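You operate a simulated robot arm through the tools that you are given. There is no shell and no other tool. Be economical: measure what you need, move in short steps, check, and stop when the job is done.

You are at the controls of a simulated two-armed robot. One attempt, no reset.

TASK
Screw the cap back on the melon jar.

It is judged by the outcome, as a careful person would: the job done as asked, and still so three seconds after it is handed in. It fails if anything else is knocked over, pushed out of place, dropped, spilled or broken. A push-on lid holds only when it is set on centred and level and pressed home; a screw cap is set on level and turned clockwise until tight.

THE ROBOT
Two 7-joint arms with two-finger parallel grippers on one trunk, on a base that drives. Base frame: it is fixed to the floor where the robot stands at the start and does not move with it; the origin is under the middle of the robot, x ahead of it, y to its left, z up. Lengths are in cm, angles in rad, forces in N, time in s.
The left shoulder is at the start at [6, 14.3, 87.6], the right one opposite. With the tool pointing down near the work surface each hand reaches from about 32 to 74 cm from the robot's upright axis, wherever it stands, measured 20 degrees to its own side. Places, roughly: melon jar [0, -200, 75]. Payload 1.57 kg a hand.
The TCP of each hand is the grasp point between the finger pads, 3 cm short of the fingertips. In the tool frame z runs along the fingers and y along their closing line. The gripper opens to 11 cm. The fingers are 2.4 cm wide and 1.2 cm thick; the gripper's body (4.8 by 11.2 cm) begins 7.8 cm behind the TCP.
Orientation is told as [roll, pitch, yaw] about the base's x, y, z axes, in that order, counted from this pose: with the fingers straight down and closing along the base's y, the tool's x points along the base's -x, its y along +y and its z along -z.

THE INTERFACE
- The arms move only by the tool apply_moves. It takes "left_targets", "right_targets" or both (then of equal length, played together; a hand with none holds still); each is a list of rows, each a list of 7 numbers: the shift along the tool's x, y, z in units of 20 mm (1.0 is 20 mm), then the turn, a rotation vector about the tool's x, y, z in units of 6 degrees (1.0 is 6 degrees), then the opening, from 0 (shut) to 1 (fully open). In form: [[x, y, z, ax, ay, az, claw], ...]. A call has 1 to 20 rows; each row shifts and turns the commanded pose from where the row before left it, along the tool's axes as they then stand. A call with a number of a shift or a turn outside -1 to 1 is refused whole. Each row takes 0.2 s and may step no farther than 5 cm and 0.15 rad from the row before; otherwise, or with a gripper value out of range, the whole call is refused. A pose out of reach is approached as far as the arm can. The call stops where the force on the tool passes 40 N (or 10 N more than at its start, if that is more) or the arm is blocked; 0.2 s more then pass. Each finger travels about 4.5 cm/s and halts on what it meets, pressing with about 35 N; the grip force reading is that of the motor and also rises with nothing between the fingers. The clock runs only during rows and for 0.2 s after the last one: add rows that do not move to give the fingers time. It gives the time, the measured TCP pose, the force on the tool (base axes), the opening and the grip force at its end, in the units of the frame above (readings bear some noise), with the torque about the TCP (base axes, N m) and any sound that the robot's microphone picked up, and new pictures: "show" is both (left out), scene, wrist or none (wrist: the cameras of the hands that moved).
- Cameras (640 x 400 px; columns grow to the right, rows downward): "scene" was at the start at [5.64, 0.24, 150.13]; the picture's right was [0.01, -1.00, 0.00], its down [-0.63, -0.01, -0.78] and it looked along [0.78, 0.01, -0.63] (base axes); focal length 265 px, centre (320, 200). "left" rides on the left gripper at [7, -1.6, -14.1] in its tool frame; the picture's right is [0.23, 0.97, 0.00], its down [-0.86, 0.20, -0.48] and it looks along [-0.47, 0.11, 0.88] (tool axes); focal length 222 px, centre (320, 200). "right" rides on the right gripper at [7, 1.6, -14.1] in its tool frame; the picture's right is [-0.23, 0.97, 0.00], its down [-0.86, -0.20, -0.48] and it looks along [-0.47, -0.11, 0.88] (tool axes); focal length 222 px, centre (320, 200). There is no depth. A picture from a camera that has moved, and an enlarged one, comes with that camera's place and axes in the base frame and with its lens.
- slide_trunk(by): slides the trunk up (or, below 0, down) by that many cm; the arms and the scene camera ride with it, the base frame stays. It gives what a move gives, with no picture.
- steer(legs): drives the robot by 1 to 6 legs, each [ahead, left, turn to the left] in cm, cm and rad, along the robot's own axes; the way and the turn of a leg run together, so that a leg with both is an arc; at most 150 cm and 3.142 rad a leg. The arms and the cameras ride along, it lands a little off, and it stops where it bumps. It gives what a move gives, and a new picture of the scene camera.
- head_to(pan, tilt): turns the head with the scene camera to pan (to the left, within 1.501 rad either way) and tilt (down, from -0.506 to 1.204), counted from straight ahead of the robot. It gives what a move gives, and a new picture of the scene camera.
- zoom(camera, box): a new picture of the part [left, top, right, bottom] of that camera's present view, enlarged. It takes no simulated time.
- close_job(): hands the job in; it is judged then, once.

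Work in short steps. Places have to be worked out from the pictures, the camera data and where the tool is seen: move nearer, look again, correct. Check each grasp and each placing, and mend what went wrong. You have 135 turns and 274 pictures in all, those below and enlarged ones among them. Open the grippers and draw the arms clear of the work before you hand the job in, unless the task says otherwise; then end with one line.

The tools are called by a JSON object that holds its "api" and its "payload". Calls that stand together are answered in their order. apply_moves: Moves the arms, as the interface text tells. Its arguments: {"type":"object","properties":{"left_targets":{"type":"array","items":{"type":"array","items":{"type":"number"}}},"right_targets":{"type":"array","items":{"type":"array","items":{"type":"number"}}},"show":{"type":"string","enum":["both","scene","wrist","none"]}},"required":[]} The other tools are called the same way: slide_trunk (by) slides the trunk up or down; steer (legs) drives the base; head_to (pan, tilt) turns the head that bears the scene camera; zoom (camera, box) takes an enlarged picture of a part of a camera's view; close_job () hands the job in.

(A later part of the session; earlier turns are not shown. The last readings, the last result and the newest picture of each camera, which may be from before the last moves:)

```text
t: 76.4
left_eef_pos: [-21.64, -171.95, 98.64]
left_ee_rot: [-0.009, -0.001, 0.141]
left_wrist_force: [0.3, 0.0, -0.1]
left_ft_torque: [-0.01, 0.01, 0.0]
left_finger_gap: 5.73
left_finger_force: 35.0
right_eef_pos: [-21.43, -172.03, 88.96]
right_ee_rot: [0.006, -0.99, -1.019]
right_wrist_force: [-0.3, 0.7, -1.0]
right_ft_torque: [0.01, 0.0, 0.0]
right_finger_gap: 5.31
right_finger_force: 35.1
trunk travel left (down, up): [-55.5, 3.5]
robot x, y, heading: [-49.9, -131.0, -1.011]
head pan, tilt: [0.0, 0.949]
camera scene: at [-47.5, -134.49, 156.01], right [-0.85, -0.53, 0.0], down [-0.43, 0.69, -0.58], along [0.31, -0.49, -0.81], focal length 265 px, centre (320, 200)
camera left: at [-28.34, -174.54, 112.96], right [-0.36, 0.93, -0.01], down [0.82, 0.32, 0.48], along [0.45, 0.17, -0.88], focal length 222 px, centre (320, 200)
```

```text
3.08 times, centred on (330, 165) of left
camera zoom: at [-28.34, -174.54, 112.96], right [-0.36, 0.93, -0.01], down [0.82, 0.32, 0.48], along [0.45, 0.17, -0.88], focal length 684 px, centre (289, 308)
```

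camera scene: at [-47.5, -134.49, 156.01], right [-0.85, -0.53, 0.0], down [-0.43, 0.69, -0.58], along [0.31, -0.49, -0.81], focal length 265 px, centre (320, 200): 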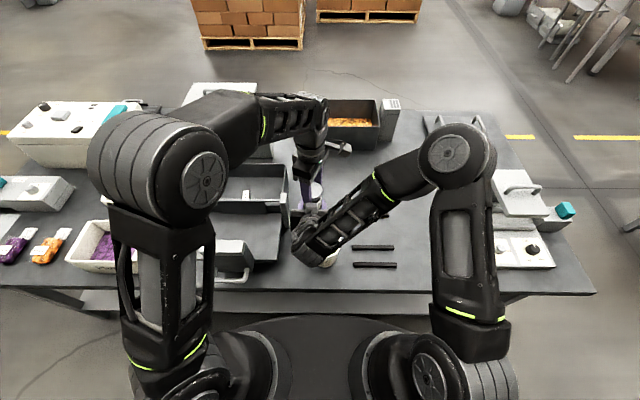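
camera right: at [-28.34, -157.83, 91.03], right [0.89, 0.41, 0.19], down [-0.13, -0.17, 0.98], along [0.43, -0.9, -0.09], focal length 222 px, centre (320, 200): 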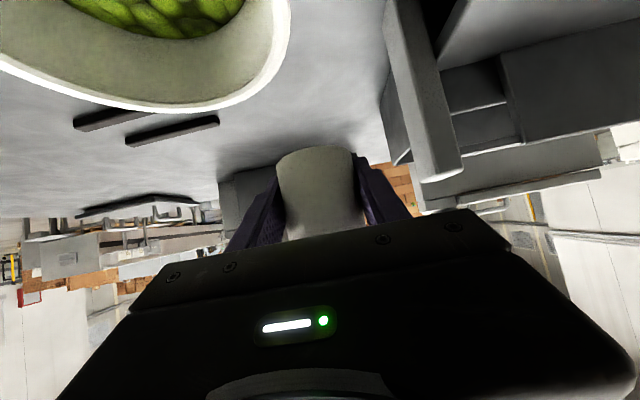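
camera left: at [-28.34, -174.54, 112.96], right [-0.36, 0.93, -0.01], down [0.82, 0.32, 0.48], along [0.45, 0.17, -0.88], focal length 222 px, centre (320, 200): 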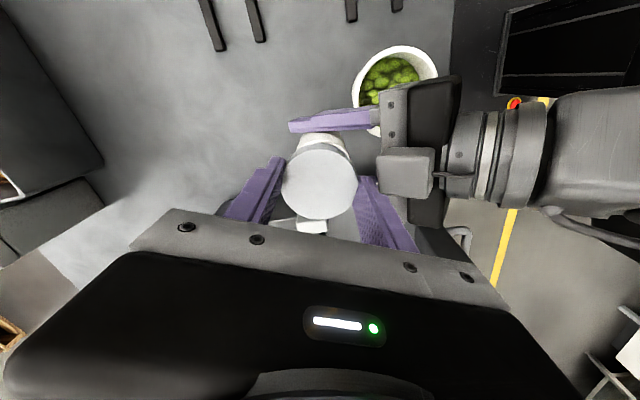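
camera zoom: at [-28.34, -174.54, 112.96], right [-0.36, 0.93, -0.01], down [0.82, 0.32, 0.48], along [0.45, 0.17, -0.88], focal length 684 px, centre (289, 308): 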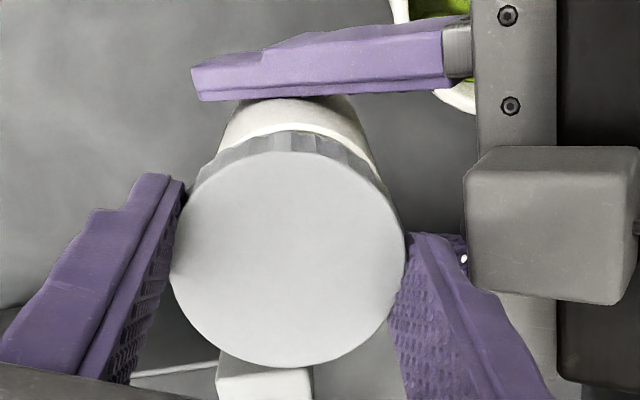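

Alignment within ~1–2 mm. Lower slowly until light contact.

{"api": "apply_moves", "payload": {"left_targets": [[0.05, 0, 0.25, 0, 0, 0, 0.4], [0, 0, 0.25, 0, 0, 0, 0.4], [0, 0, 0.1, 0, 0, 0, 0.4], [0, 0, 0, 0, 0, 0, 0.4]], "show": "none"}}

{"api": "zoom", "payload": {"camera": "scene", "box": [290, 170, 350, 220]}}

{"api": "zoom", "payload": {"camera": "left", "box": [260, 100, 400, 230]}}

```text
t: 77.4
left_eef_pos: [-21.81, -172.01, 97.51]
left_ee_rot: [-0.008, -0.003, 0.142]
left_wrist_force: [-0.1, 0.4, 0.1]
left_ft_torque: [0.0, -0.03, -0.01]
left_finger_gap: 5.74
left_finger_force: 34.6
right_eef_pos: [-21.54, -172.07, 89.03]
right_ee_rot: [0.006, -0.988, -1.018]
right_wrist_force: [-0.4, -0.6, -0.8]
right_ft_torque: [0.0, 0.01, 0.02]
right_finger_gap: 5.32
right_finger_force: 35.2
trunk travel left (down, up): [-55.5, 3.5]
robot x, y, heading: [-49.76, -131.04, -1.009]
head pan, tilt: [0.0, 0.949]
```

```text
8.00 times, centred on (320, 195) of scene
camera zoom: at [-47.48, -134.51, 156.01], right [-0.85, -0.53, 0.0], down [-0.43, 0.69, -0.58], along [0.31, -0.49, -0.81], focal length 2117 px, centre (320, 240)
```

zoom: 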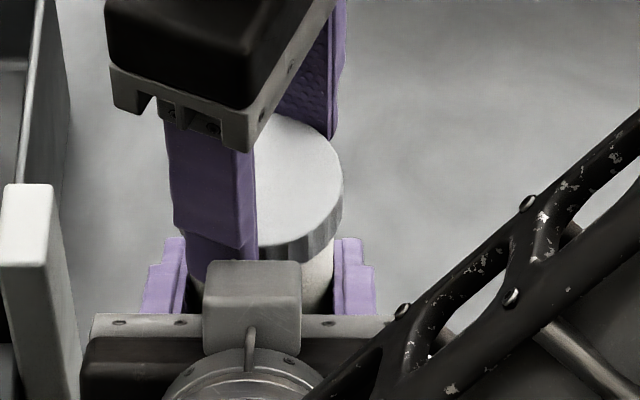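

```text
3.08 times, centred on (330, 165) of left
camera zoom: at [-28.46, -174.55, 111.78], right [-0.36, 0.93, -0.01], down [0.82, 0.32, 0.48], along [0.45, 0.17, -0.88], focal length 684 px, centre (289, 308)
```

zoom: 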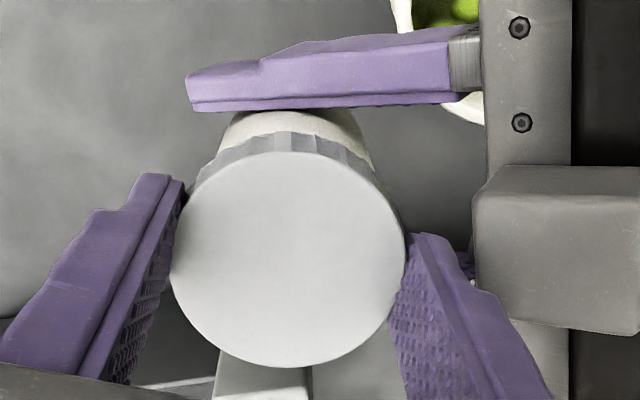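

{"api": "apply_moves", "payload": {"left_targets": [[0, 0, 0.1, 0, 0, 0, 0.4], [0, 0, 0.1, 0, 0, 0, 0.4], [0, 0, 0, 0, 0, 0, 0.4]], "show": "none"}}

```text
t: 78.2
left_eef_pos: [-21.85, -171.97, 97.15]
left_ee_rot: [-0.007, -0.001, 0.141]
left_wrist_force: [-13.0, 15.2, 24.0]
left_ft_torque: [1.31, 0.43, 0.0]
left_finger_gap: 5.71
left_finger_force: 34.9
right_eef_pos: [-21.5, -172.11, 88.95]
right_ee_rot: [0.002, -0.986, -1.022]
right_wrist_force: [12.4, -13.9, -25.2]
right_ft_torque: [-0.13, 0.48, -0.01]
right_finger_gap: 5.33
right_finger_force: 35.0
trunk travel left (down, up): [-55.5, 3.5]
robot x, y, heading: [-49.85, -130.95, -1.012]
head pan, tilt: [0.0, 0.949]
```

Contact pushes the cap backward: it's a few mm too far forward. Back off slightly, shift ~2.5 mm back, and try again.

{"api": "apply_moves", "payload": {"left_targets": [[0, 0, -0.15, 0, 0, 0, 0.4], [0.05, 0.115, 0, 0, 0, 0, 0.4], [0, 0, 0, 0, 0, 0, 0.4], [0, 0, 0.12, 0, 0, 0, 0.4], [0, 0, 0, 0, 0, 0, 0.4]], "show": "none"}}

```text
t: 79.4
left_eef_pos: [-21.92, -171.89, 97.22]
left_ee_rot: [-0.014, -0.003, 0.141]
left_wrist_force: [1.1, -0.1, 11.5]
left_ft_torque: [0.19, -0.03, 0.0]
left_finger_gap: 5.75
left_finger_force: 35.5
right_eef_pos: [-21.49, -171.99, 88.88]
right_ee_rot: [0.003, -0.987, -1.018]
right_wrist_force: [-0.3, 0.1, -13.7]
right_ft_torque: [-0.26, -0.07, 0.0]
right_finger_gap: 5.34
right_finger_force: 34.8
trunk travel left (down, up): [-55.5, 3.5]
robot x, y, heading: [-49.86, -131.17, -1.007]
head pan, tilt: [0.0, 0.949]
```

Contact is now purely axial (11 N). Begin turning clockwise 30° and read forces.

{"api": "apply_moves", "payload": {"left_targets": [[0, 0, 0, 0, 0, 1, 0.4], [0, 0, 0, 0, 0, 1, 0.4], [0, 0, 0, 0, 0, 1, 0.4], [0, 0, 0, 0, 0, 1, 0.4], [0, 0, 0, 0, 0, 1, 0.4]], "show": "none"}}

{"api": "zoom", "payload": {"camera": "left", "box": [220, 60, 460, 230]}}

{"api": "zoom", "payload": {"camera": "scene", "box": [280, 160, 360, 220]}}

```text
t: 80.6
left_eef_pos: [-21.81, -171.87, 97.21]
left_ee_rot: [-0.007, -0.007, -0.382]
left_wrist_force: [8.1, -3.9, 11.1]
left_ft_torque: [-0.3, -0.06, -0.04]
left_finger_gap: 5.74
left_finger_force: 35.0
right_eef_pos: [-21.51, -172.03, 88.87]
right_ee_rot: [0.006, -0.987, -1.019]
right_wrist_force: [-8.4, 3.4, -12.8]
right_ft_torque: [-0.01, -0.66, 0.02]
right_finger_gap: 5.31
right_finger_force: 35.2
trunk travel left (down, up): [-55.5, 3.5]
robot x, y, heading: [-49.62, -131.0, -1.007]
head pan, tilt: [0.0, 0.949]
```

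```text
2.35 times, centred on (340, 145) of left
camera zoom: at [-28.94, -170.67, 111.42], right [0.15, 0.99, -0.01], down [0.87, -0.13, 0.48], along [0.48, -0.08, -0.87], focal length 523 px, centre (273, 329)
```

zoom: 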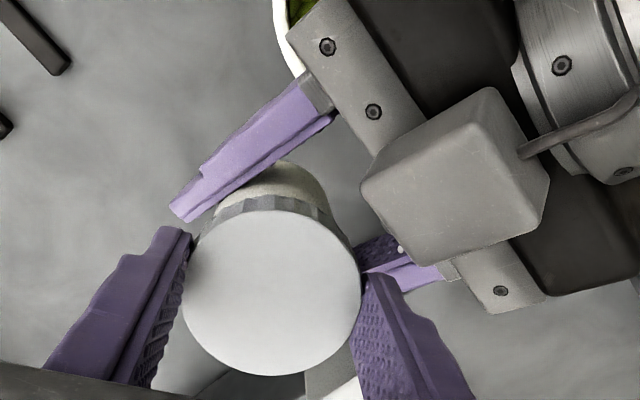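

```text
6.67 times, centred on (320, 190) of scene
camera zoom: at [-47.48, -134.51, 156.01], right [-0.85, -0.53, 0.0], down [-0.43, 0.69, -0.58], along [0.31, -0.49, -0.81], focal length 1764 px, centre (320, 267)
```

zoom: 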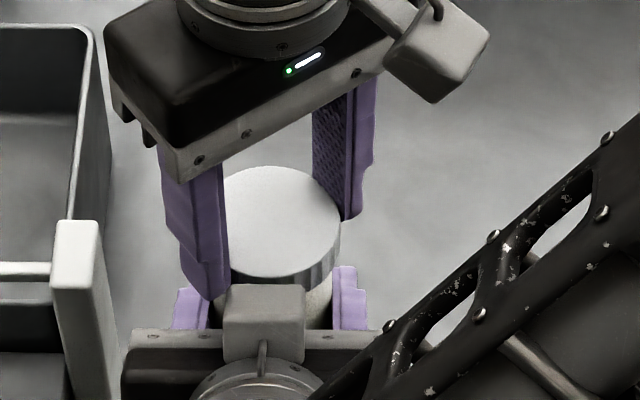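

No thread resistance yet; there's a sideways push of ~9 N. Shift ~1 mm forward and continue turning with a gentle downward feed.

{"api": "apply_moves", "payload": {"left_targets": [[-0.06, 0, 0, 0, 0, 1, 0.4], [0, 0, 0.02, 0, 0, 1, 0.4], [0, 0, 0.02, 0, 0, 1, 0.4], [0, 0, 0.02, 0, 0, 1, 0.4], [0, 0, 0.02, 0, 0, 1, 0.4], [0, 0, 0, 0, 0, 0, 0.4]], "show": "none"}}

```text
t: 82.0
left_eef_pos: [-21.85, -171.91, 97.11]
left_ee_rot: [-0.001, -0.008, -0.909]
left_wrist_force: [3.7, 12.8, 28.7]
left_ft_torque: [0.28, 0.1, -0.01]
left_finger_gap: 5.74
left_finger_force: 34.8
right_eef_pos: [-21.59, -171.98, 88.98]
right_ee_rot: [0.001, -0.986, -1.019]
right_wrist_force: [-2.2, -12.5, -29.5]
right_ft_torque: [0.61, -0.39, 0.06]
right_finger_gap: 5.31
right_finger_force: 34.9
trunk travel left (down, up): [-55.5, 3.5]
robot x, y, heading: [-49.91, -131.23, -1.009]
head pan, tilt: [0.0, 0.949]
```

{"api": "zoom", "payload": {"camera": "left", "box": [240, 100, 420, 230]}}

{"api": "zoom", "payload": {"camera": "scene", "box": [290, 165, 350, 215]}}

{"api": "zoom", "payload": {"camera": "right", "box": [230, 120, 410, 250]}}

```text
3.08 times, centred on (330, 165) of left
camera zoom: at [-27.41, -167.29, 111.26], right [0.63, 0.78, 0.0], down [0.68, -0.55, 0.49], along [0.38, -0.31, -0.87], focal length 684 px, centre (289, 308)
```

zoom: 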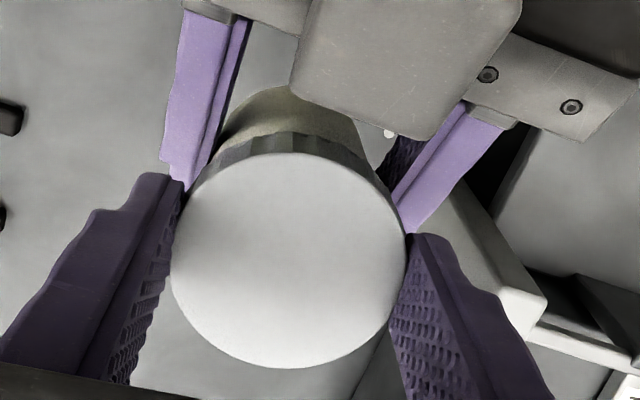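

```text
8.00 times, centred on (320, 190) of scene
camera zoom: at [-47.49, -134.51, 156.01], right [-0.85, -0.53, 0.0], down [-0.43, 0.69, -0.58], along [0.31, -0.49, -0.81], focal length 2117 px, centre (320, 280)
```

zoom: 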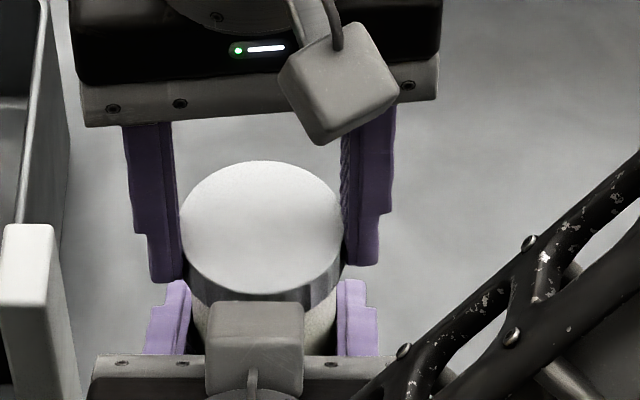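

```text
3.08 times, centred on (320, 185) of right
camera zoom: at [-28.39, -157.89, 90.98], right [0.89, 0.4, 0.19], down [-0.13, -0.17, 0.98], along [0.43, -0.9, -0.1], focal length 684 px, centre (320, 246)
```

zoom: 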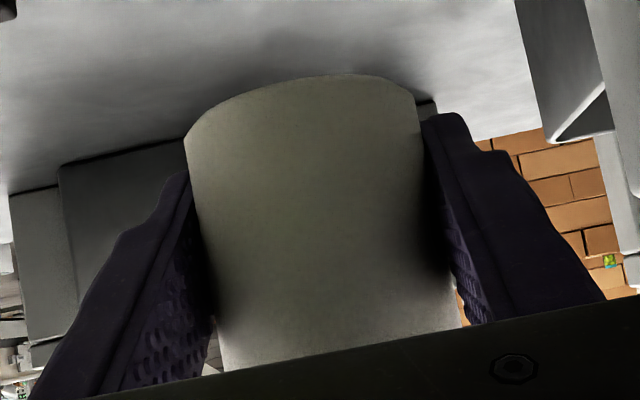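

Looks centred laterally within ~1 mm and level. Ease the axial force, trim out the sideways force, and keep turning.

{"api": "apply_moves", "payload": {"left_targets": [[0.04, 0.05, -0.05, 0, 0, 0, 0.4], [0, 0, 0, 0, 0, 1, 0.4], [0, 0, 0, 0, 0, 1, 0.4], [0, 0, 0, 0, 0, 1, 0.4], [0, 0, 0, 0, 0, 0, 0.4]], "show": "none"}}

```text
t: 83.2
left_eef_pos: [-21.66, -171.72, 97.1]
left_ee_rot: [0.005, -0.01, -1.218]
left_wrist_force: [8.1, 3.5, 12.7]
left_ft_torque: [0.01, -0.05, 0.01]
left_finger_gap: 5.75
left_finger_force: 34.9
right_eef_pos: [-21.36, -172.05, 88.93]
right_ee_rot: [0.004, -0.989, -1.019]
right_wrist_force: [-8.1, -3.9, -14.1]
right_ft_torque: [0.23, -0.54, 0.03]
right_finger_gap: 5.33
right_finger_force: 35.1
trunk travel left (down, up): [-55.5, 3.5]
robot x, y, heading: [-49.77, -131.04, -1.007]
head pan, tilt: [0.0, 0.949]
```

Heights indicate the skirt is still resting on the rim; clearance is only ~1 mm. I do a small square-spiral search under light pressure.

{"api": "apply_moves", "payload": {"left_targets": [[0, -0.05, 0, 0, 0, 0, 0.4], [0.05, 0, 0, 0, 0, 0, 0.4], [0, 0.05, 0, 0, 0, 0, 0.4], [0, 0.05, 0, 0, 0, 0, 0.4], [-0.05, 0, 0, 0, 0, 0, 0.4], [-0.05, 0, 0, 0, 0, 0, 0.4], [0, -0.05, 0, 0, 0, 0, 0.4], [0, -0.05, 0, 0, 0, 0, 0.4], [0, -0.05, 0, 0, 0, 0, 0.4], [0.05, 0, 0, 0, 0, 0, 0.4], [0.05, 0, 0, 0, 0, 0, 0.4], [0.05, 0, 0, 0, 0, 0, 0.4]], "show": "none"}}

```text
t: 85.8
left_eef_pos: [-21.77, -171.65, 97.21]
left_ee_rot: [0.004, -0.013, -1.219]
left_wrist_force: [24.2, -3.4, -1.6]
left_ft_torque: [-0.07, -0.86, 0.05]
left_finger_gap: 5.75
left_finger_force: 34.9
right_eef_pos: [-21.46, -172.13, 88.97]
right_ee_rot: [0.003, -0.988, -1.019]
right_wrist_force: [-24.9, 3.5, 0.8]
right_ft_torque: [-0.25, -1.18, 0.03]
right_finger_gap: 5.36
right_finger_force: 34.9
trunk travel left (down, up): [-55.5, 3.5]
robot x, y, heading: [-49.96, -131.11, -1.008]
head pan, tilt: [0.0, 0.949]
```

Axial force vanished and a side force appeared: the cap has likely slipped over the rim. Relax the side load and lower slightly.

{"api": "apply_moves", "payload": {"left_targets": [[-0.06, 0.08, 0, 0, 0, 0, 0.4], [0, 0, 0.08, 0, 0, 0, 0.4], [0, 0, 0, 0, 0, 0, 0.4]], "show": "none"}}

{"api": "zoom", "payload": {"camera": "scene", "box": [290, 165, 350, 215]}}

```text
t: 86.6
left_eef_pos: [-21.8, -171.62, 97.05]
left_ee_rot: [0.003, -0.011, -1.22]
left_wrist_force: [18.5, -0.6, 6.6]
left_ft_torque: [-0.01, -0.64, 0.05]
left_finger_gap: 5.74
left_finger_force: 35.5
right_eef_pos: [-21.63, -172.01, 88.84]
right_ee_rot: [0.005, -0.989, -1.02]
right_wrist_force: [-18.4, 0.7, -7.7]
right_ft_torque: [-0.05, -0.82, 0.05]
right_finger_gap: 5.32
right_finger_force: 34.6
trunk travel left (down, up): [-55.5, 3.5]
robot x, y, heading: [-49.85, -131.31, -1.009]
head pan, tilt: [0.0, 0.949]
```

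```text
8.00 times, centred on (320, 190) of scene
camera zoom: at [-47.48, -134.51, 156.01], right [-0.85, -0.53, 0.0], down [-0.43, 0.69, -0.58], along [0.31, -0.49, -0.81], focal length 2117 px, centre (320, 280)
```

zoom: 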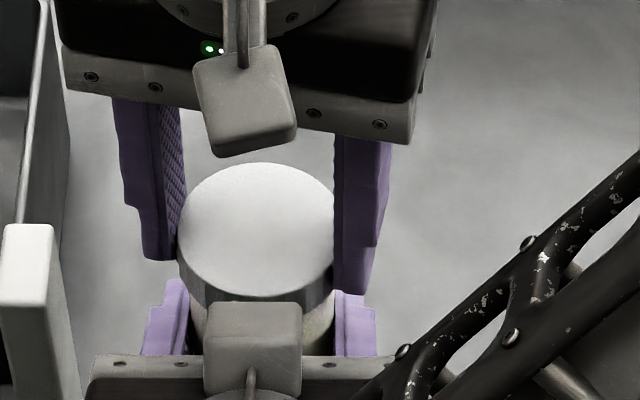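

Side force still pushes the cap left (and slightly forward); relieve by ~2 mm in that direction and check.

{"api": "apply_moves", "payload": {"left_targets": [[-0.03, 0.1, 0, 0, 0, 0, 0.4], [0, 0, 0, 0, 0, 0, 0.4], [0, 0, 0, 0, 0, 0, 0.4]], "show": "none"}}

{"api": "zoom", "payload": {"camera": "left", "box": [240, 100, 420, 230]}}

```text
t: 87.4
left_eef_pos: [-21.66, -171.63, 97.08]
left_ee_rot: [-0.001, -0.009, -1.22]
left_wrist_force: [4.1, 4.4, 14.4]
left_ft_torque: [0.07, -0.24, 0.0]
left_finger_gap: 5.75
left_finger_force: 35.2
right_eef_pos: [-21.42, -172.01, 89.04]
right_ee_rot: [0.007, -0.988, -1.019]
right_wrist_force: [-4.5, -4.5, -15.9]
right_ft_torque: [0.23, -0.16, 0.01]
right_finger_gap: 5.34
right_finger_force: 35.1
trunk travel left (down, up): [-55.5, 3.5]
robot x, y, heading: [-49.42, -130.97, -1.009]
head pan, tilt: [0.0, 0.949]
```

```text
3.08 times, centred on (330, 165) of left
camera zoom: at [-25.63, -165.61, 111.22], right [0.84, 0.55, 0.0], down [0.48, -0.73, 0.49], along [0.26, -0.41, -0.87], focal length 684 px, centre (289, 308)
```

zoom: 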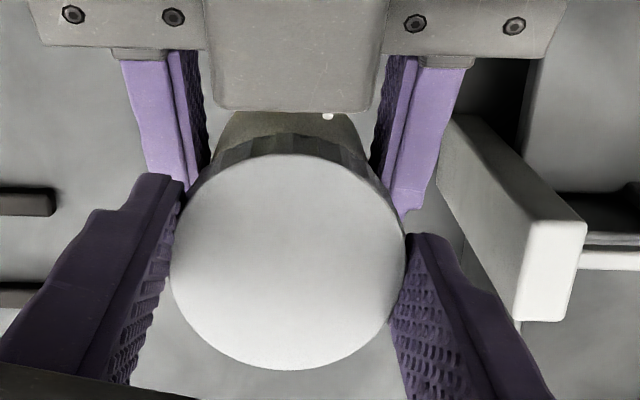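

The view shows the cap well centred on the jar. I continue turning clockwise with light axial load.

{"api": "apply_moves", "payload": {"left_targets": [[0, 0, 0, 0, 0, 1, 0.4], [0, 0, 0, 0, 0, 1, 0.4], [0, 0, 0, 0, 0, 1, 0.4], [0, 0, 0, 0, 0, 1, 0.4], [0, 0, 0, 0, 0, 1, 0.4], [0, 0, 0, 0, 0, 1, 0.4], [0, 0, 0, 0, 0, 1, 0.4], [0, 0, 0, 0, 0, 0, 0.4]], "show": "scene"}}

{"api": "zoom", "payload": {"camera": "scene", "box": [290, 165, 350, 215]}}

```text
t: 89.2
left_eef_pos: [-21.46, -171.68, 96.97]
left_ee_rot: [0.01, -0.008, -1.955]
left_wrist_force: [4.5, 2.4, 11.2]
left_ft_torque: [0.02, -0.05, 0.02]
left_finger_gap: 5.76
left_finger_force: 34.5
right_eef_pos: [-21.5, -172.09, 88.98]
right_ee_rot: [0.004, -0.991, -1.019]
right_wrist_force: [-5.0, -1.7, -12.1]
right_ft_torque: [0.12, -0.37, 0.01]
right_finger_gap: 5.34
right_finger_force: 35.2
trunk travel left (down, up): [-55.5, 3.5]
robot x, y, heading: [-49.72, -130.95, -1.01]
head pan, tilt: [0.0, 0.949]
camera scene: at [-47.49, -134.51, 156.01], right [-0.85, -0.53, 0.0], down [-0.43, 0.69, -0.58], along [0.31, -0.49, -0.81], focal length 265 px, centre (320, 200)
```

scene: 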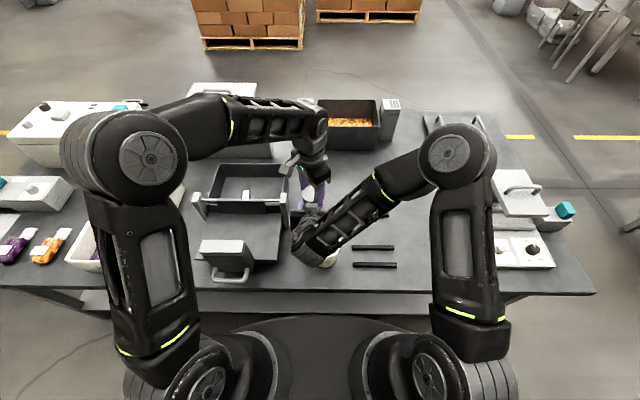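

```text
8.00 times, centred on (320, 190) of scene
camera zoom: at [-47.49, -134.51, 156.01], right [-0.85, -0.53, 0.0], down [-0.43, 0.69, -0.58], along [0.31, -0.49, -0.81], focal length 2117 px, centre (320, 280)
```

zoom: 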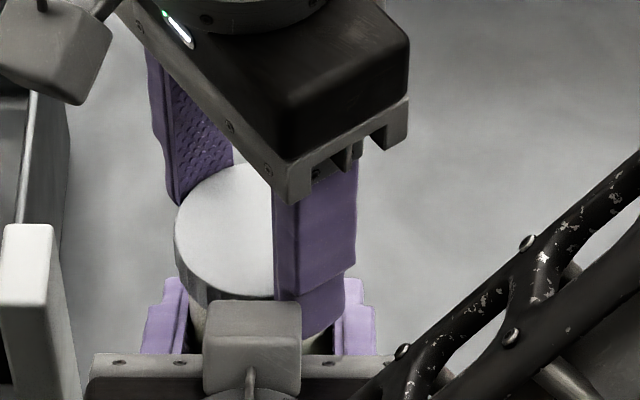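

Still no thread torque. I test for the opposite wall by shifting the cap 3 mm left, to learn whether it's really over the rim.

{"api": "apply_moves", "payload": {"left_targets": [[0.06, 0.045, 0, 0, 0, 0, 0.4], [0.06, 0.045, 0, 0, 0, 0, 0.4], [0, 0, 0, 0, 0, 0, 0.4]], "show": "none"}}

```text
t: 90.0
left_eef_pos: [-21.43, -171.73, 97.11]
left_ee_rot: [0.006, -0.008, -1.954]
left_wrist_force: [-4.1, -5.3, 6.5]
left_ft_torque: [-0.13, 0.13, -0.03]
left_finger_gap: 5.72
left_finger_force: 34.8
right_eef_pos: [-21.42, -172.01, 89.05]
right_ee_rot: [0.006, -0.989, -1.019]
right_wrist_force: [5.4, 5.6, -8.1]
right_ft_torque: [-0.29, 0.31, 0.0]
right_finger_gap: 5.32
right_finger_force: 35.2
trunk travel left (down, up): [-55.5, 3.5]
robot x, y, heading: [-49.63, -130.72, -1.015]
head pan, tilt: [0.0, 0.949]
```

Constraint in both directions: the cap is captured on the neck, just not threaded. Neutralise, release, lift the hand off and look at how the cap sits.

{"api": "apply_moves", "payload": {"left_targets": [[-0.06, -0.045, 0, 0, 0, 0, 0.4], [0, 0, 0, 0, 0, 0, 0.5], [0, 0, 0, 0, 0, 0, 0.58], [0, 0, 0, 0, 0, 0, 0.66], [0, 0, 0, 0, 0, 0, 0.66], [0, 0, -0.6, 0, 0, 0, 0.66], [0, 0, -1, 0, 0, 0, 0.66], [0, 0, -1, 0, 0, 0, 0.66], [0, 0, 0, 0, 0, 0, 0.66]]}}

{"api": "zoom", "payload": {"camera": "scene", "box": [290, 165, 350, 215]}}

{"api": "zoom", "payload": {"camera": "left", "box": [220, 70, 420, 230]}}

```text
t: 92.0
left_eef_pos: [-21.5, -171.42, 102.29]
left_ee_rot: [0.006, -0.007, -1.954]
left_wrist_force: [1.0, -0.2, 0.5]
left_ft_torque: [0.01, -0.01, 0.0]
left_finger_gap: 7.27
left_finger_force: 0.0
right_eef_pos: [-21.44, -172.02, 89.03]
right_ee_rot: [0.004, -0.988, -1.019]
right_wrist_force: [0.3, 0.6, -1.6]
right_ft_torque: [0.0, -0.01, -0.05]
right_finger_gap: 5.31
right_finger_force: 34.9
trunk travel left (down, up): [-55.5, 3.5]
robot x, y, heading: [-49.83, -130.76, -1.015]
head pan, tilt: [0.0, 0.949]
camera scene: at [-47.48, -134.52, 156.01], right [-0.85, -0.53, 0.0], down [-0.43, 0.69, -0.58], along [0.31, -0.49, -0.81], focal length 265 px, centre (320, 200)
camera left: at [-20.5, -164.36, 116.42], right [0.99, -0.15, 0.01], down [-0.14, -0.86, 0.48], along [-0.07, -0.48, -0.87], focal length 222 px, centre (320, 200)
```

scene: 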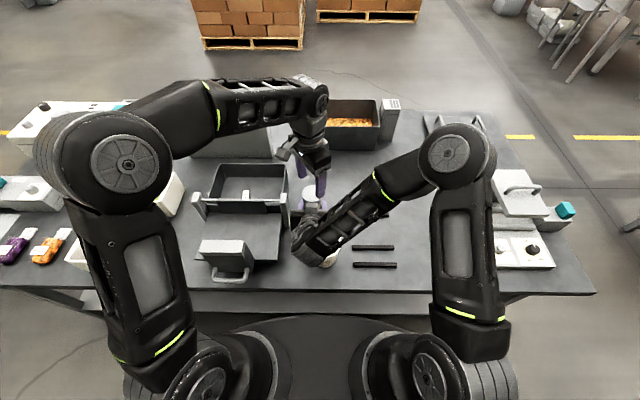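
left: 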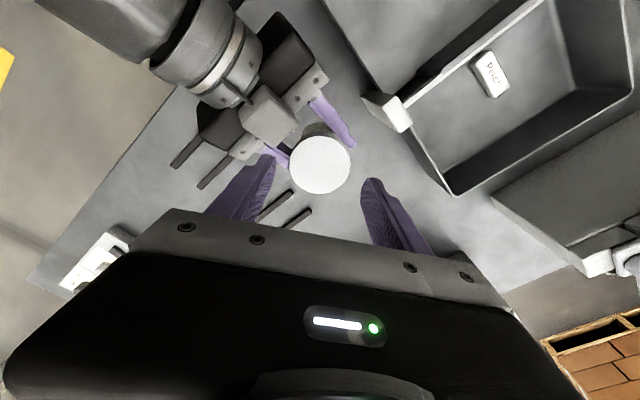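

```text
8.00 times, centred on (320, 190) of scene
camera zoom: at [-47.48, -134.52, 156.01], right [-0.85, -0.53, 0.0], down [-0.43, 0.69, -0.58], along [0.31, -0.49, -0.81], focal length 2117 px, centre (320, 280)
```

zoom: 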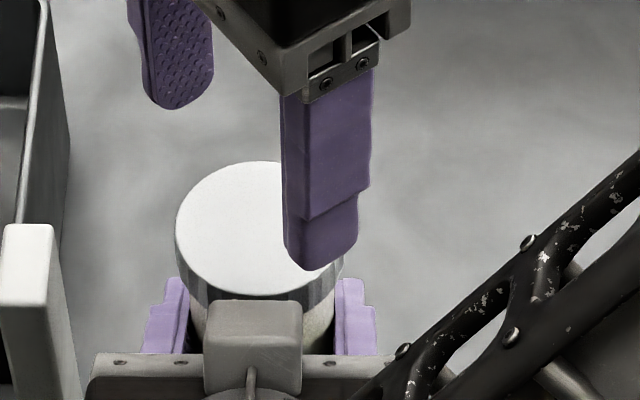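

```text
2.50 times, centred on (320, 150) of left
camera zoom: at [-20.5, -164.36, 116.42], right [0.99, -0.15, 0.01], down [-0.14, -0.86, 0.48], along [-0.07, -0.48, -0.87], focal length 555 px, centre (320, 325)
```

zoom: 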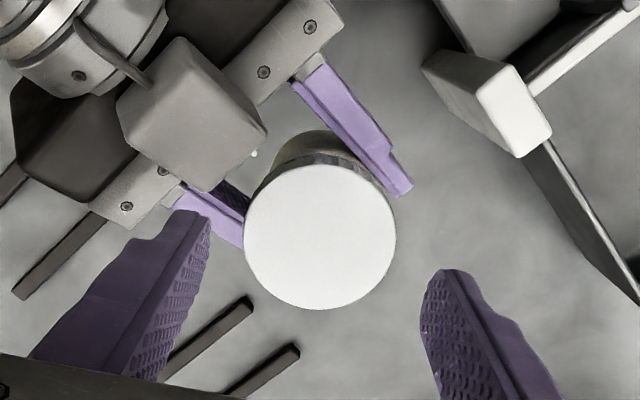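

The cap sits level and concentric on the jar. I rotate the hand back counter-clockwise above it for a fresh, long stroke.

{"api": "apply_moves", "payload": {"left_targets": [[0, 0, 0, 0, 0, -1, 0.66], [0, 0, 0, 0, 0, -1, 0.66], [0, 0, 0, 0, 0, -1, 0.66], [0, 0, 0, 0, 0, -1, 0.66], [0, 0, 0, 0, 0, -1, 0.66], [0, 0, 0, 0, 0, -1, 0.66], [0, 0, 0, 0, 0, -1, 0.66], [0, 0, 0, 0, 0, -1, 0.66], [0, 0, 0, 0, 0, -1, 0.66], [0, 0, 0, 0, 0, -1, 0.66], [0, 0, 0, 0, 0, -1, 0.66], [0, 0, 0, 0, 0, -1, 0.66], [0, 0, 0, 0, 0, -1, 0.66], [0, 0, 0, 0, 0, -1, 0.66], [0, 0, 0, 0, 0, -1, 0.66], [0, 0, 0, 0, 0, -1, 0.66], [0, 0, 0, 0, 0, -1, 0.66], [0, 0, 0, 0, 0, -1, 0.66], [0, 0, 0, 0, 0, -1, 0.66], [0, 0, 0, 0, 0, -1, 0.66]], "show": "wrist"}}

{"api": "zoom", "payload": {"camera": "left", "box": [220, 70, 420, 230]}}

```text
t: 96.2
left_eef_pos: [-21.47, -171.51, 102.22]
left_ee_rot: [-0.008, -0.003, 0.143]
left_wrist_force: [0.5, -0.2, 0.8]
left_ft_torque: [0.0, 0.02, -0.03]
left_finger_gap: 7.27
left_finger_force: 0.0
right_eef_pos: [-21.43, -171.98, 89.11]
right_ee_rot: [0.006, -0.991, -1.02]
right_wrist_force: [-1.4, 0.1, -1.6]
right_ft_torque: [0.0, 0.01, 0.01]
right_finger_gap: 5.3
right_finger_force: 35.0
trunk travel left (down, up): [-55.5, 3.5]
robot x, y, heading: [-49.82, -130.91, -1.005]
head pan, tilt: [0.0, 0.949]
camera left: at [-28.18, -174.1, 116.43], right [-0.36, 0.93, -0.01], down [0.82, 0.32, 0.48], along [0.45, 0.17, -0.88], focal length 222 px, centre (320, 200)
```

left: 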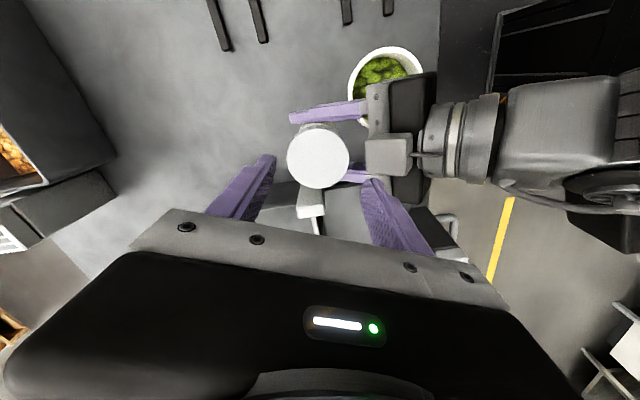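

```text
2.50 times, centred on (320, 150) of left
camera zoom: at [-28.18, -174.1, 116.43], right [-0.36, 0.93, -0.01], down [0.82, 0.32, 0.48], along [0.45, 0.17, -0.88], focal length 555 px, centre (320, 325)
```

zoom: 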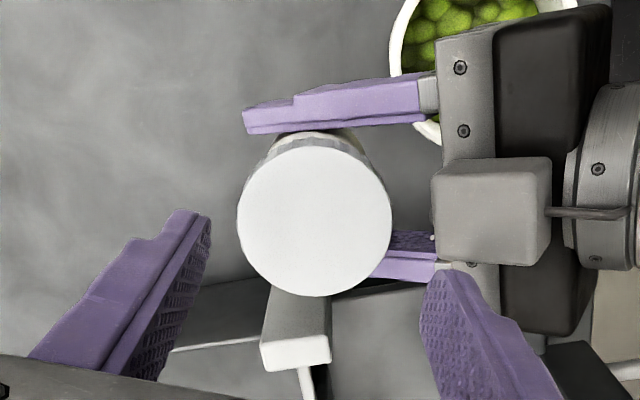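

Comparing the two yaw views gives the true cap centre: ≈[-21.73,-172.08] (it was previously gripped ~3 mm off-centre). Regrip centred.

{"api": "apply_moves", "payload": {"left_targets": [[0.17, -0.265, 0, 0, 0, 0, 0.7], [0, 0, 0.9, 0, 0, 0, 0.7], [0, 0, 0.9, 0, 0, 0, 0.7], [0, 0, 0.6, 0, 0, 0, 0.7], [0, 0, 0, 0, 0, 0, 0.7]], "show": "none"}}

{"api": "zoom", "payload": {"camera": "left", "box": [220, 70, 420, 230]}}

```text
t: 96.9
left_eef_pos: [-21.89, -172.4, 100.11]
left_ee_rot: [-0.016, 0.001, 0.143]
left_wrist_force: [0.5, -0.1, -0.1]
left_ft_torque: [0.0, 0.01, -0.01]
left_finger_gap: 7.72
left_finger_force: 0.0
right_eef_pos: [-21.86, -172.0, 88.29]
right_ee_rot: [-0.005, -0.971, -1.013]
right_wrist_force: [-0.5, 0.1, -1.3]
right_ft_torque: [-0.02, -0.01, -0.01]
right_finger_gap: 5.29
right_finger_force: 35.0
trunk travel left (down, up): [-55.5, 3.5]
robot x, y, heading: [-49.87, -131.0, -1.012]
head pan, tilt: [0.0, 0.949]
stopped in row 3 (right hand): the force on the tool passed its limit at 54 N (the readings are from after the stop); the commanded pose is now the measured one
```

```text
2.50 times, centred on (320, 150) of left
camera zoom: at [-28.58, -174.78, 114.41], right [-0.36, 0.93, -0.02], down [0.82, 0.33, 0.47], along [0.45, 0.16, -0.88], focal length 555 px, centre (320, 325)
```

zoom: 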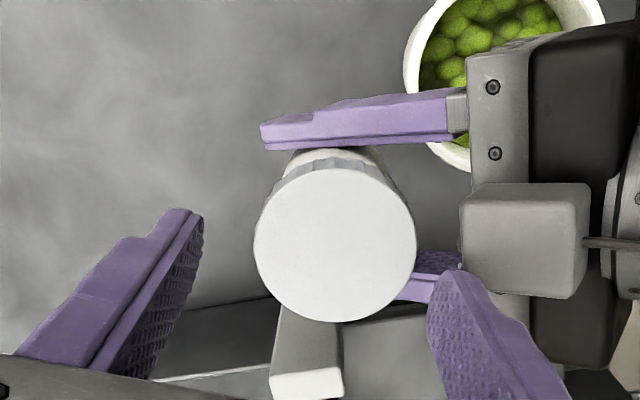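

The open back finger bumped the right hand's pod. Raise, restore the right hand's pitch, and use an orientation farther from the pod.

{"api": "apply_moves", "payload": {"left_targets": [[0, 0, -0.8, 0, 0, 0, 0.66], [0, 0, 0, 0, 0, 1, 0.66], [0, 0, 0, 0, 0, 1, 0.66], [0, 0, 0, 0, 0, 1, 0.66], [0, 0, 0, 0, 0, 1, 0.66], [0, 0, 0, 0, 0, 1, 0.66], [0, 0, 0, 0, 0, 0, 0.66]], "right_targets": [[0, 0, 0, 0, -0.17, 0, 0.35], [0, 0, 0, 0, 0, 0, 0.35], [0, 0, 0, 0, 0, 0, 0.35], [0, 0, 0, 0, 0, 0, 0.35], [0, 0, 0, 0, 0, 0, 0.35], [0, 0, 0, 0, 0, 0, 0.35], [0, 0, 0, 0, 0, 0, 0.35]], "show": "none"}}

{"api": "zoom", "payload": {"camera": "left", "box": [220, 70, 420, 230]}}

{"api": "zoom", "payload": {"camera": "scene", "box": [290, 165, 350, 215]}}

```text
t: 98.5
left_eef_pos: [-21.97, -172.33, 101.71]
left_ee_rot: [-0.017, -0.008, -0.384]
left_wrist_force: [0.3, 0.2, -0.4]
left_ft_torque: [-0.01, -0.02, 0.01]
left_finger_gap: 7.26
left_finger_force: 0.0
right_eef_pos: [-21.91, -171.88, 88.37]
right_ee_rot: [-0.007, -0.988, -1.011]
right_wrist_force: [0.3, 0.3, -1.3]
right_ft_torque: [-0.02, 0.0, -0.01]
right_finger_gap: 5.33
right_finger_force: 35.5
trunk travel left (down, up): [-55.5, 3.5]
robot x, y, heading: [-49.75, -130.94, -1.009]
head pan, tilt: [0.0, 0.949]
```

```text
2.50 times, centred on (320, 150) of left
camera zoom: at [-28.98, -171.04, 115.94], right [0.15, 0.99, -0.02], down [0.87, -0.13, 0.48], along [0.47, -0.09, -0.88], focal length 555 px, centre (320, 325)
```

zoom: 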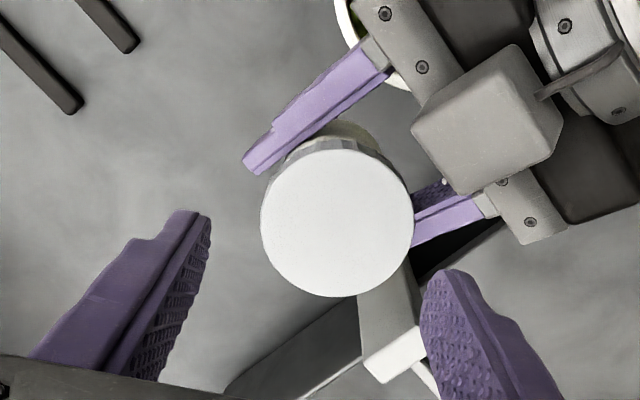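

```text
8.00 times, centred on (320, 190) of scene
camera zoom: at [-47.49, -134.51, 156.01], right [-0.85, -0.53, 0.0], down [-0.43, 0.69, -0.58], along [0.31, -0.49, -0.81], focal length 2117 px, centre (320, 280)
```

zoom: 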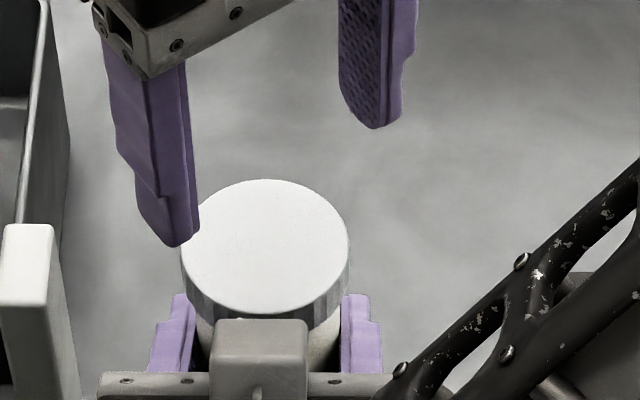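

Cap still seated level. Level the left hand, centre over the cap ([-21.95,-171.95]) and lower around it at this safer yaw.

{"api": "apply_moves", "payload": {"left_targets": [[0.07, 0.18, 0, -0.12, 0.13, 0, 0.62], [0, 0, 0.9, 0, 0, 0, 0.62], [0, 0, 0.9, 0, 0, 0, 0.62], [0, 0, 0.6, 0, 0, 0, 0.62], [0, 0, 0, 0, 0, 0, 0.62]], "show": "none"}}

{"api": "zoom", "payload": {"camera": "left", "box": [220, 70, 420, 230]}}

```text
t: 99.7
left_eef_pos: [-21.98, -171.91, 96.85]
left_ee_rot: [-0.003, 0.007, -0.383]
left_wrist_force: [0.2, -0.5, 0.2]
left_ft_torque: [-0.03, 0.0, 0.01]
left_finger_gap: 6.8
left_finger_force: 0.2
right_eef_pos: [-21.86, -171.88, 88.36]
right_ee_rot: [-0.006, -0.988, -1.013]
right_wrist_force: [0.6, -0.4, -1.7]
right_ft_torque: [-0.01, -0.03, 0.01]
right_finger_gap: 5.32
right_finger_force: 34.4
trunk travel left (down, up): [-55.5, 3.5]
robot x, y, heading: [-49.64, -131.07, -1.013]
head pan, tilt: [0.0, 0.949]
```

```text
2.50 times, centred on (320, 150) of left
camera zoom: at [-28.93, -170.88, 111.21], right [0.15, 0.99, 0.0], down [0.87, -0.13, 0.47], along [0.47, -0.07, -0.88], focal length 555 px, centre (320, 325)
```

zoom: 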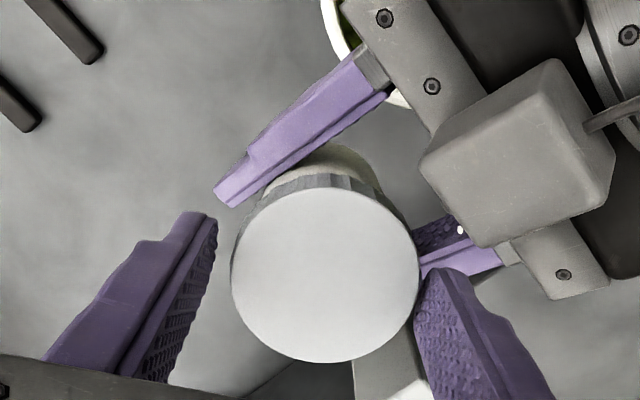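

{"api": "apply_moves", "payload": {"left_targets": [[0, 0.06, 0, 0, 0, 0, 0.6], [0, 0, 0, 0, 0, 0, 0.52], [0, 0, 0, 0, 0, 0, 0.4], [0, 0, 0, 0, 0, 0, 0.4], [0, 0, 0, 0, 0, 0, 0.4]], "show": "none"}}

```text
t: 100.9
left_eef_pos: [-21.94, -171.75, 96.86]
left_ee_rot: [-0.002, 0.008, -0.382]
left_wrist_force: [1.9, 2.8, 0.8]
left_ft_torque: [0.09, -0.08, 0.0]
left_finger_gap: 5.74
left_finger_force: 34.7
right_eef_pos: [-21.91, -172.0, 88.41]
right_ee_rot: [-0.005, -0.988, -1.012]
right_wrist_force: [-2.5, -1.8, -1.2]
right_ft_torque: [0.2, -0.09, 0.0]
right_finger_gap: 5.3
right_finger_force: 34.8
trunk travel left (down, up): [-55.5, 3.5]
robot x, y, heading: [-49.89, -131.29, -1.008]
head pan, tilt: [0.0, 0.949]
```

Grip is centred with low forces. Press lightly and turn clockwise 100°.

{"api": "apply_moves", "payload": {"left_targets": [[0, 0, 0.03, 0, 0, 0, 0.4], [0, 0, 0, 0, 0, 1, 0.4], [0, 0, 0, 0, 0, 1, 0.4], [0, 0, 0, 0, 0, 1, 0.4], [0, 0, 0, 0, 0, 1, 0.4], [0, 0, 0, 0, 0, 1, 0.4], [0, 0, 0, 0, 0, 1, 0.4], [0, 0, 0, 0, 0, 1, 0.4], [0, 0, 0, 0, 0, 1, 0.4], [0, 0, 0, 0, 0, 1, 0.4], [0, 0, 0, 0, 0, 1, 0.4], [0, 0, 0, 0, 0, 1, 0.4], [0, 0, 0, 0, 0, 1, 0.4], [0, 0, 0, 0, 0, 1, 0.4], [0, 0, 0, 0, 0, 1, 0.4], [0, 0, 0, 0, 0, 1, 0.4], [0, 0, 0, 0, 0, 1, 0.4]], "show": "none"}}

```text
t: 104.5
left_eef_pos: [-21.8, -171.78, 96.91]
left_ee_rot: [-0.007, -0.003, -2.058]
left_wrist_force: [-0.8, 4.3, -2.8]
left_ft_torque: [0.33, -0.27, 0.7]
left_finger_gap: 5.76
left_finger_force: 35.4
right_eef_pos: [-21.9, -172.0, 88.41]
right_ee_rot: [-0.006, -0.991, -1.014]
right_wrist_force: [1.8, -4.2, 1.8]
right_ft_torque: [0.08, 0.36, -0.7]
right_finger_gap: 5.35
right_finger_force: 34.6
trunk travel left (down, up): [-55.5, 3.5]
robot x, y, heading: [-49.59, -131.12, -1.014]
head pan, tilt: [0.0, 0.949]
```

A 0.7 N·m resisting torque has appeared: the thread is engaged and tightening. Turn a little more to see whether it's tight.

{"api": "apply_moves", "payload": {"left_targets": [[0, 0, 0, 0, 0, 1, 0.4], [0, 0, 0, 0, 0, 1, 0.4], [0, 0, 0, 0, 0, 0, 0.4]], "show": "none"}}

{"api": "zoom", "payload": {"camera": "scene", "box": [290, 165, 350, 215]}}

{"api": "zoom", "payload": {"camera": "right", "box": [230, 120, 410, 250]}}

```text
t: 105.3
left_eef_pos: [-21.91, -171.88, 96.76]
left_ee_rot: [-0.002, -0.005, -2.27]
left_wrist_force: [4.4, -1.7, -2.6]
left_ft_torque: [-0.02, -0.18, 0.1]
left_finger_gap: 5.76
left_finger_force: 35.1
right_eef_pos: [-21.85, -171.9, 88.38]
right_ee_rot: [-0.008, -0.987, -1.01]
right_wrist_force: [-5.5, 0.8, 0.4]
right_ft_torque: [0.01, -0.26, -0.06]
right_finger_gap: 5.2
right_finger_force: 34.7
trunk travel left (down, up): [-55.5, 3.5]
robot x, y, heading: [-50.2, -131.1, -1.01]
head pan, tilt: [0.0, 0.949]
```

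```text
8.00 times, centred on (320, 190) of scene
camera zoom: at [-47.48, -134.51, 156.01], right [-0.85, -0.53, 0.0], down [-0.43, 0.69, -0.58], along [0.31, -0.49, -0.81], focal length 2117 px, centre (320, 280)
```

zoom: 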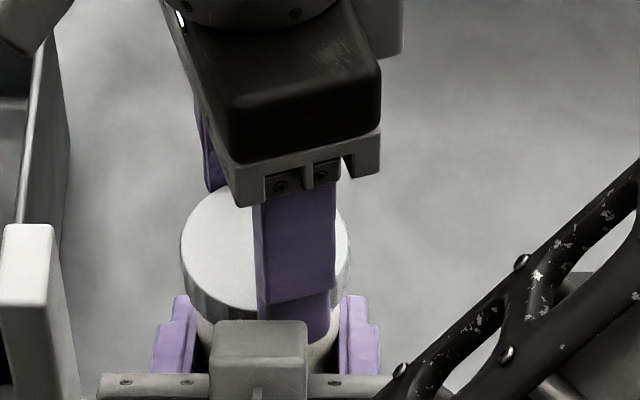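

```text
3.08 times, centred on (320, 185) of right
camera zoom: at [-28.71, -157.68, 90.34], right [0.89, 0.41, 0.19], down [-0.13, -0.16, 0.98], along [0.43, -0.9, -0.09], focal length 684 px, centre (320, 246)
```

zoom: 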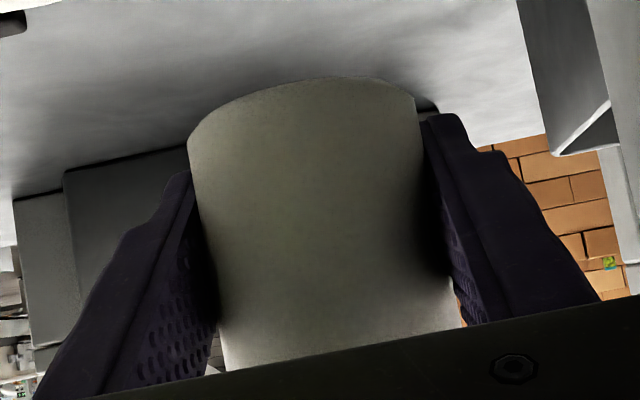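

The joint slipped at that torque (right finger gap changed, so jar or cap turned in a grip). I release slightly, lift, rotate back and regrip to check tightness.

{"api": "apply_moves", "payload": {"left_targets": [[0, 0, 0, 0, 0, 0, 0.48], [0, 0, 0, 0, 0, 0, 0.565], [0, 0, 0, 0, 0, 0, 0.565], [0, 0, -0.5, 0, 0, 0, 0.565], [0, 0, -1, 0, 0, 0, 0.565], [0, 0, -1, 0, 0, 0, 0.6], [0, 0, 0, 0, 0, -1, 0.6], [0, 0, 0, 0, 0, -1, 0.62], [0, 0, 0, 0, 0, -1, 0.62], [0, 0, 0, 0, 0, -1, 0.62], [0, 0, 0, 0, 0, -1, 0.62], [0, 0, 0, 0, 0, -1, 0.62], [0, 0, 0, 0, 0, -1, 0.62], [0, 0, 0, 0, 0, -1, 0.62], [0, 0, 0, 0, 0, -1, 0.62], [0, 0, 0, 0, 0, -1, 0.62], [0, 0, 0, 0, 0, -1, 0.62], [0, 0, 0, 0, 0, -1, 0.62], [0, 0, 0, 0, 0, 0, 0.62]], "show": "both"}}

{"api": "zoom", "payload": {"camera": "scene", "box": [290, 165, 350, 215]}}

{"api": "zoom", "payload": {"camera": "left", "box": [220, 70, 420, 230]}}

```text
t: 109.3
left_eef_pos: [-21.88, -171.76, 101.84]
left_ee_rot: [-0.007, 0.003, -1.01]
left_wrist_force: [0.4, 0.1, 0.5]
left_ft_torque: [-0.02, -0.01, -0.01]
left_finger_gap: 6.84
left_finger_force: 0.1
right_eef_pos: [-21.85, -171.86, 88.38]
right_ee_rot: [-0.006, -0.989, -1.012]
right_wrist_force: [0.0, -0.6, -1.6]
right_ft_torque: [0.03, -0.02, 0.0]
right_finger_gap: 5.17
right_finger_force: 35.0
trunk travel left (down, up): [-55.5, 3.5]
robot x, y, heading: [-50.07, -131.19, -1.011]
head pan, tilt: [0.0, 0.949]
camera scene: at [-47.48, -134.51, 156.01], right [-0.85, -0.53, 0.0], down [-0.43, 0.69, -0.58], along [0.31, -0.49, -0.81], focal length 265 px, centre (320, 200)
camera left: at [-26.85, -166.85, 116.12], right [0.7, 0.71, -0.01], down [0.63, -0.62, 0.47], along [0.33, -0.34, -0.88], focal length 222 px, centre (320, 200)
```

scene: 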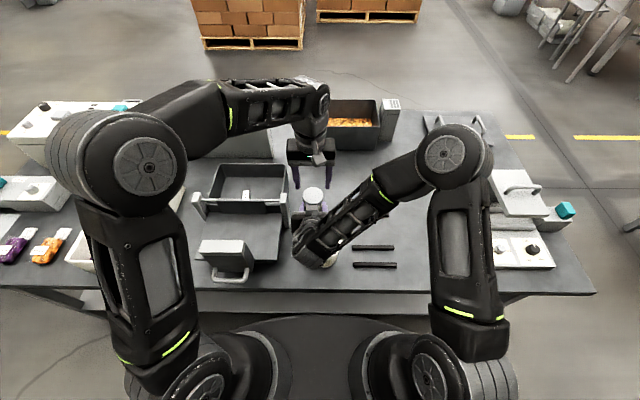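
left: 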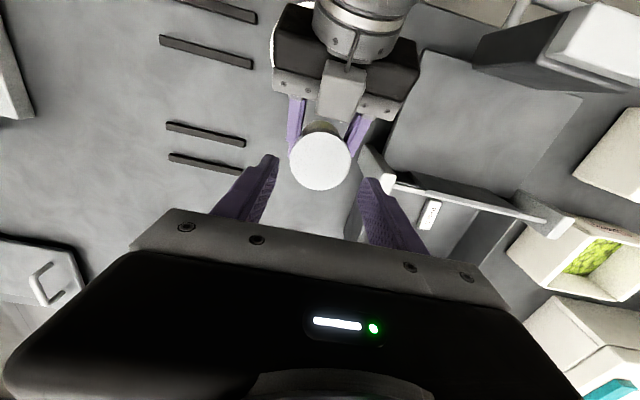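

```text
8.00 times, centred on (320, 190) of scene
camera zoom: at [-47.48, -134.51, 156.01], right [-0.85, -0.53, 0.0], down [-0.43, 0.69, -0.58], along [0.31, -0.49, -0.81], focal length 2117 px, centre (320, 280)
```

zoom: 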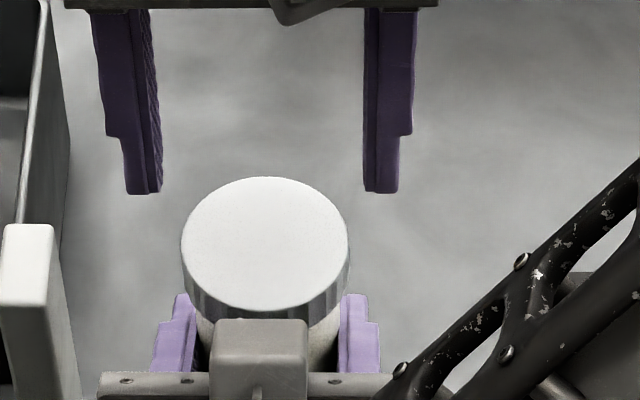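

```text
2.50 times, centred on (320, 150) of left
camera zoom: at [-26.85, -166.85, 116.12], right [0.7, 0.71, -0.01], down [0.63, -0.62, 0.47], along [0.33, -0.34, -0.88], focal length 555 px, centre (320, 325)
```

zoom: 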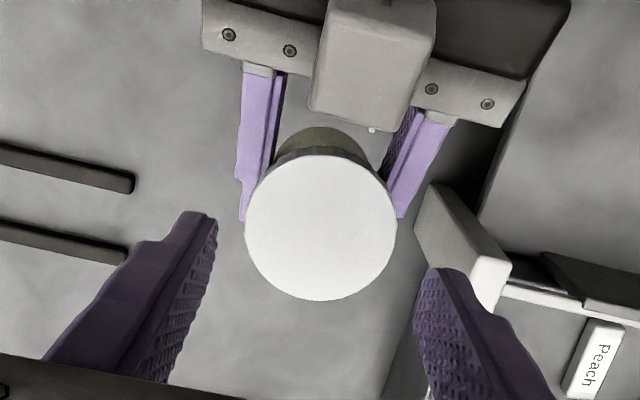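

Cap is on level. Rotate to the stroke start, lower, regrip.

{"api": "apply_moves", "payload": {"left_targets": [[0, 0, 0, 0, 0, -1, 0.62], [0, 0, 0, 0, 0, -1, 0.62], [0, 0, 0, 0, 0, -1, 0.62], [0, 0, 0, 0, 0, -1, 0.62], [0, 0, 0, 0, 0, -1, 0.62], [0, 0, 0, 0, 0, -1, 0.62], [0, -0.04, 0.8, 0, 0, 0, 0.62], [0, 0, 0.9, 0, 0, 0, 0.62], [0, 0, 0.8, 0, 0, 0, 0.62], [0, 0, 0, 0, 0, 0, 0.62], [0, 0, 0, 0, 0, 0, 0.52], [0, 0, 0, 0, 0, 0, 0.4], [0, 0, 0, 0, 0, 0, 0.4], [0, 0, 0, 0, 0, 0, 0.4]], "show": "none"}}

{"api": "apply_moves", "payload": {"left_targets": [[0, 0, 0.03, 0, 0, 0, 0.4], [0, 0, 0, 0, 0, 1, 0.4], [0, 0, 0, 0, 0, 1, 0.4], [0, 0, 0, 0, 0, 0, 0.4]], "show": "none"}}

```text
t: 112.3
left_eef_pos: [-22.06, -171.72, 96.81]
left_ee_rot: [-0.005, 0.007, -0.38]
left_wrist_force: [1.8, 1.6, -0.5]
left_ft_torque: [-0.02, -0.06, 0.0]
left_finger_gap: 5.73
left_finger_force: 35.1
right_eef_pos: [-21.9, -171.89, 88.24]
right_ee_rot: [-0.009, -0.987, -1.012]
right_wrist_force: [-1.8, -1.0, 0.5]
right_ft_torque: [0.07, -0.14, 0.05]
right_finger_gap: 5.15
right_finger_force: 35.1
trunk travel left (down, up): [-55.5, 3.5]
robot x, y, heading: [-49.76, -130.9, -1.008]
head pan, tilt: [0.0, 0.949]
```

```text
t: 113.3
left_eef_pos: [-21.93, -171.76, 96.73]
left_ee_rot: [-0.003, 0.006, -0.593]
left_wrist_force: [1.4, 6.0, -2.0]
left_ft_torque: [0.34, 0.08, -0.02]
left_finger_gap: 5.76
left_finger_force: 35.0
right_eef_pos: [-21.82, -171.99, 88.42]
right_ee_rot: [-0.006, -0.99, -1.012]
right_wrist_force: [-1.1, -6.8, -0.1]
right_ft_torque: [0.15, -0.13, 0.05]
right_finger_gap: 4.77
right_finger_force: 35.2
trunk travel left (down, up): [-55.5, 3.5]
robot x, y, heading: [-50.02, -130.83, -1.011]
head pan, tilt: [0.0, 0.949]
```

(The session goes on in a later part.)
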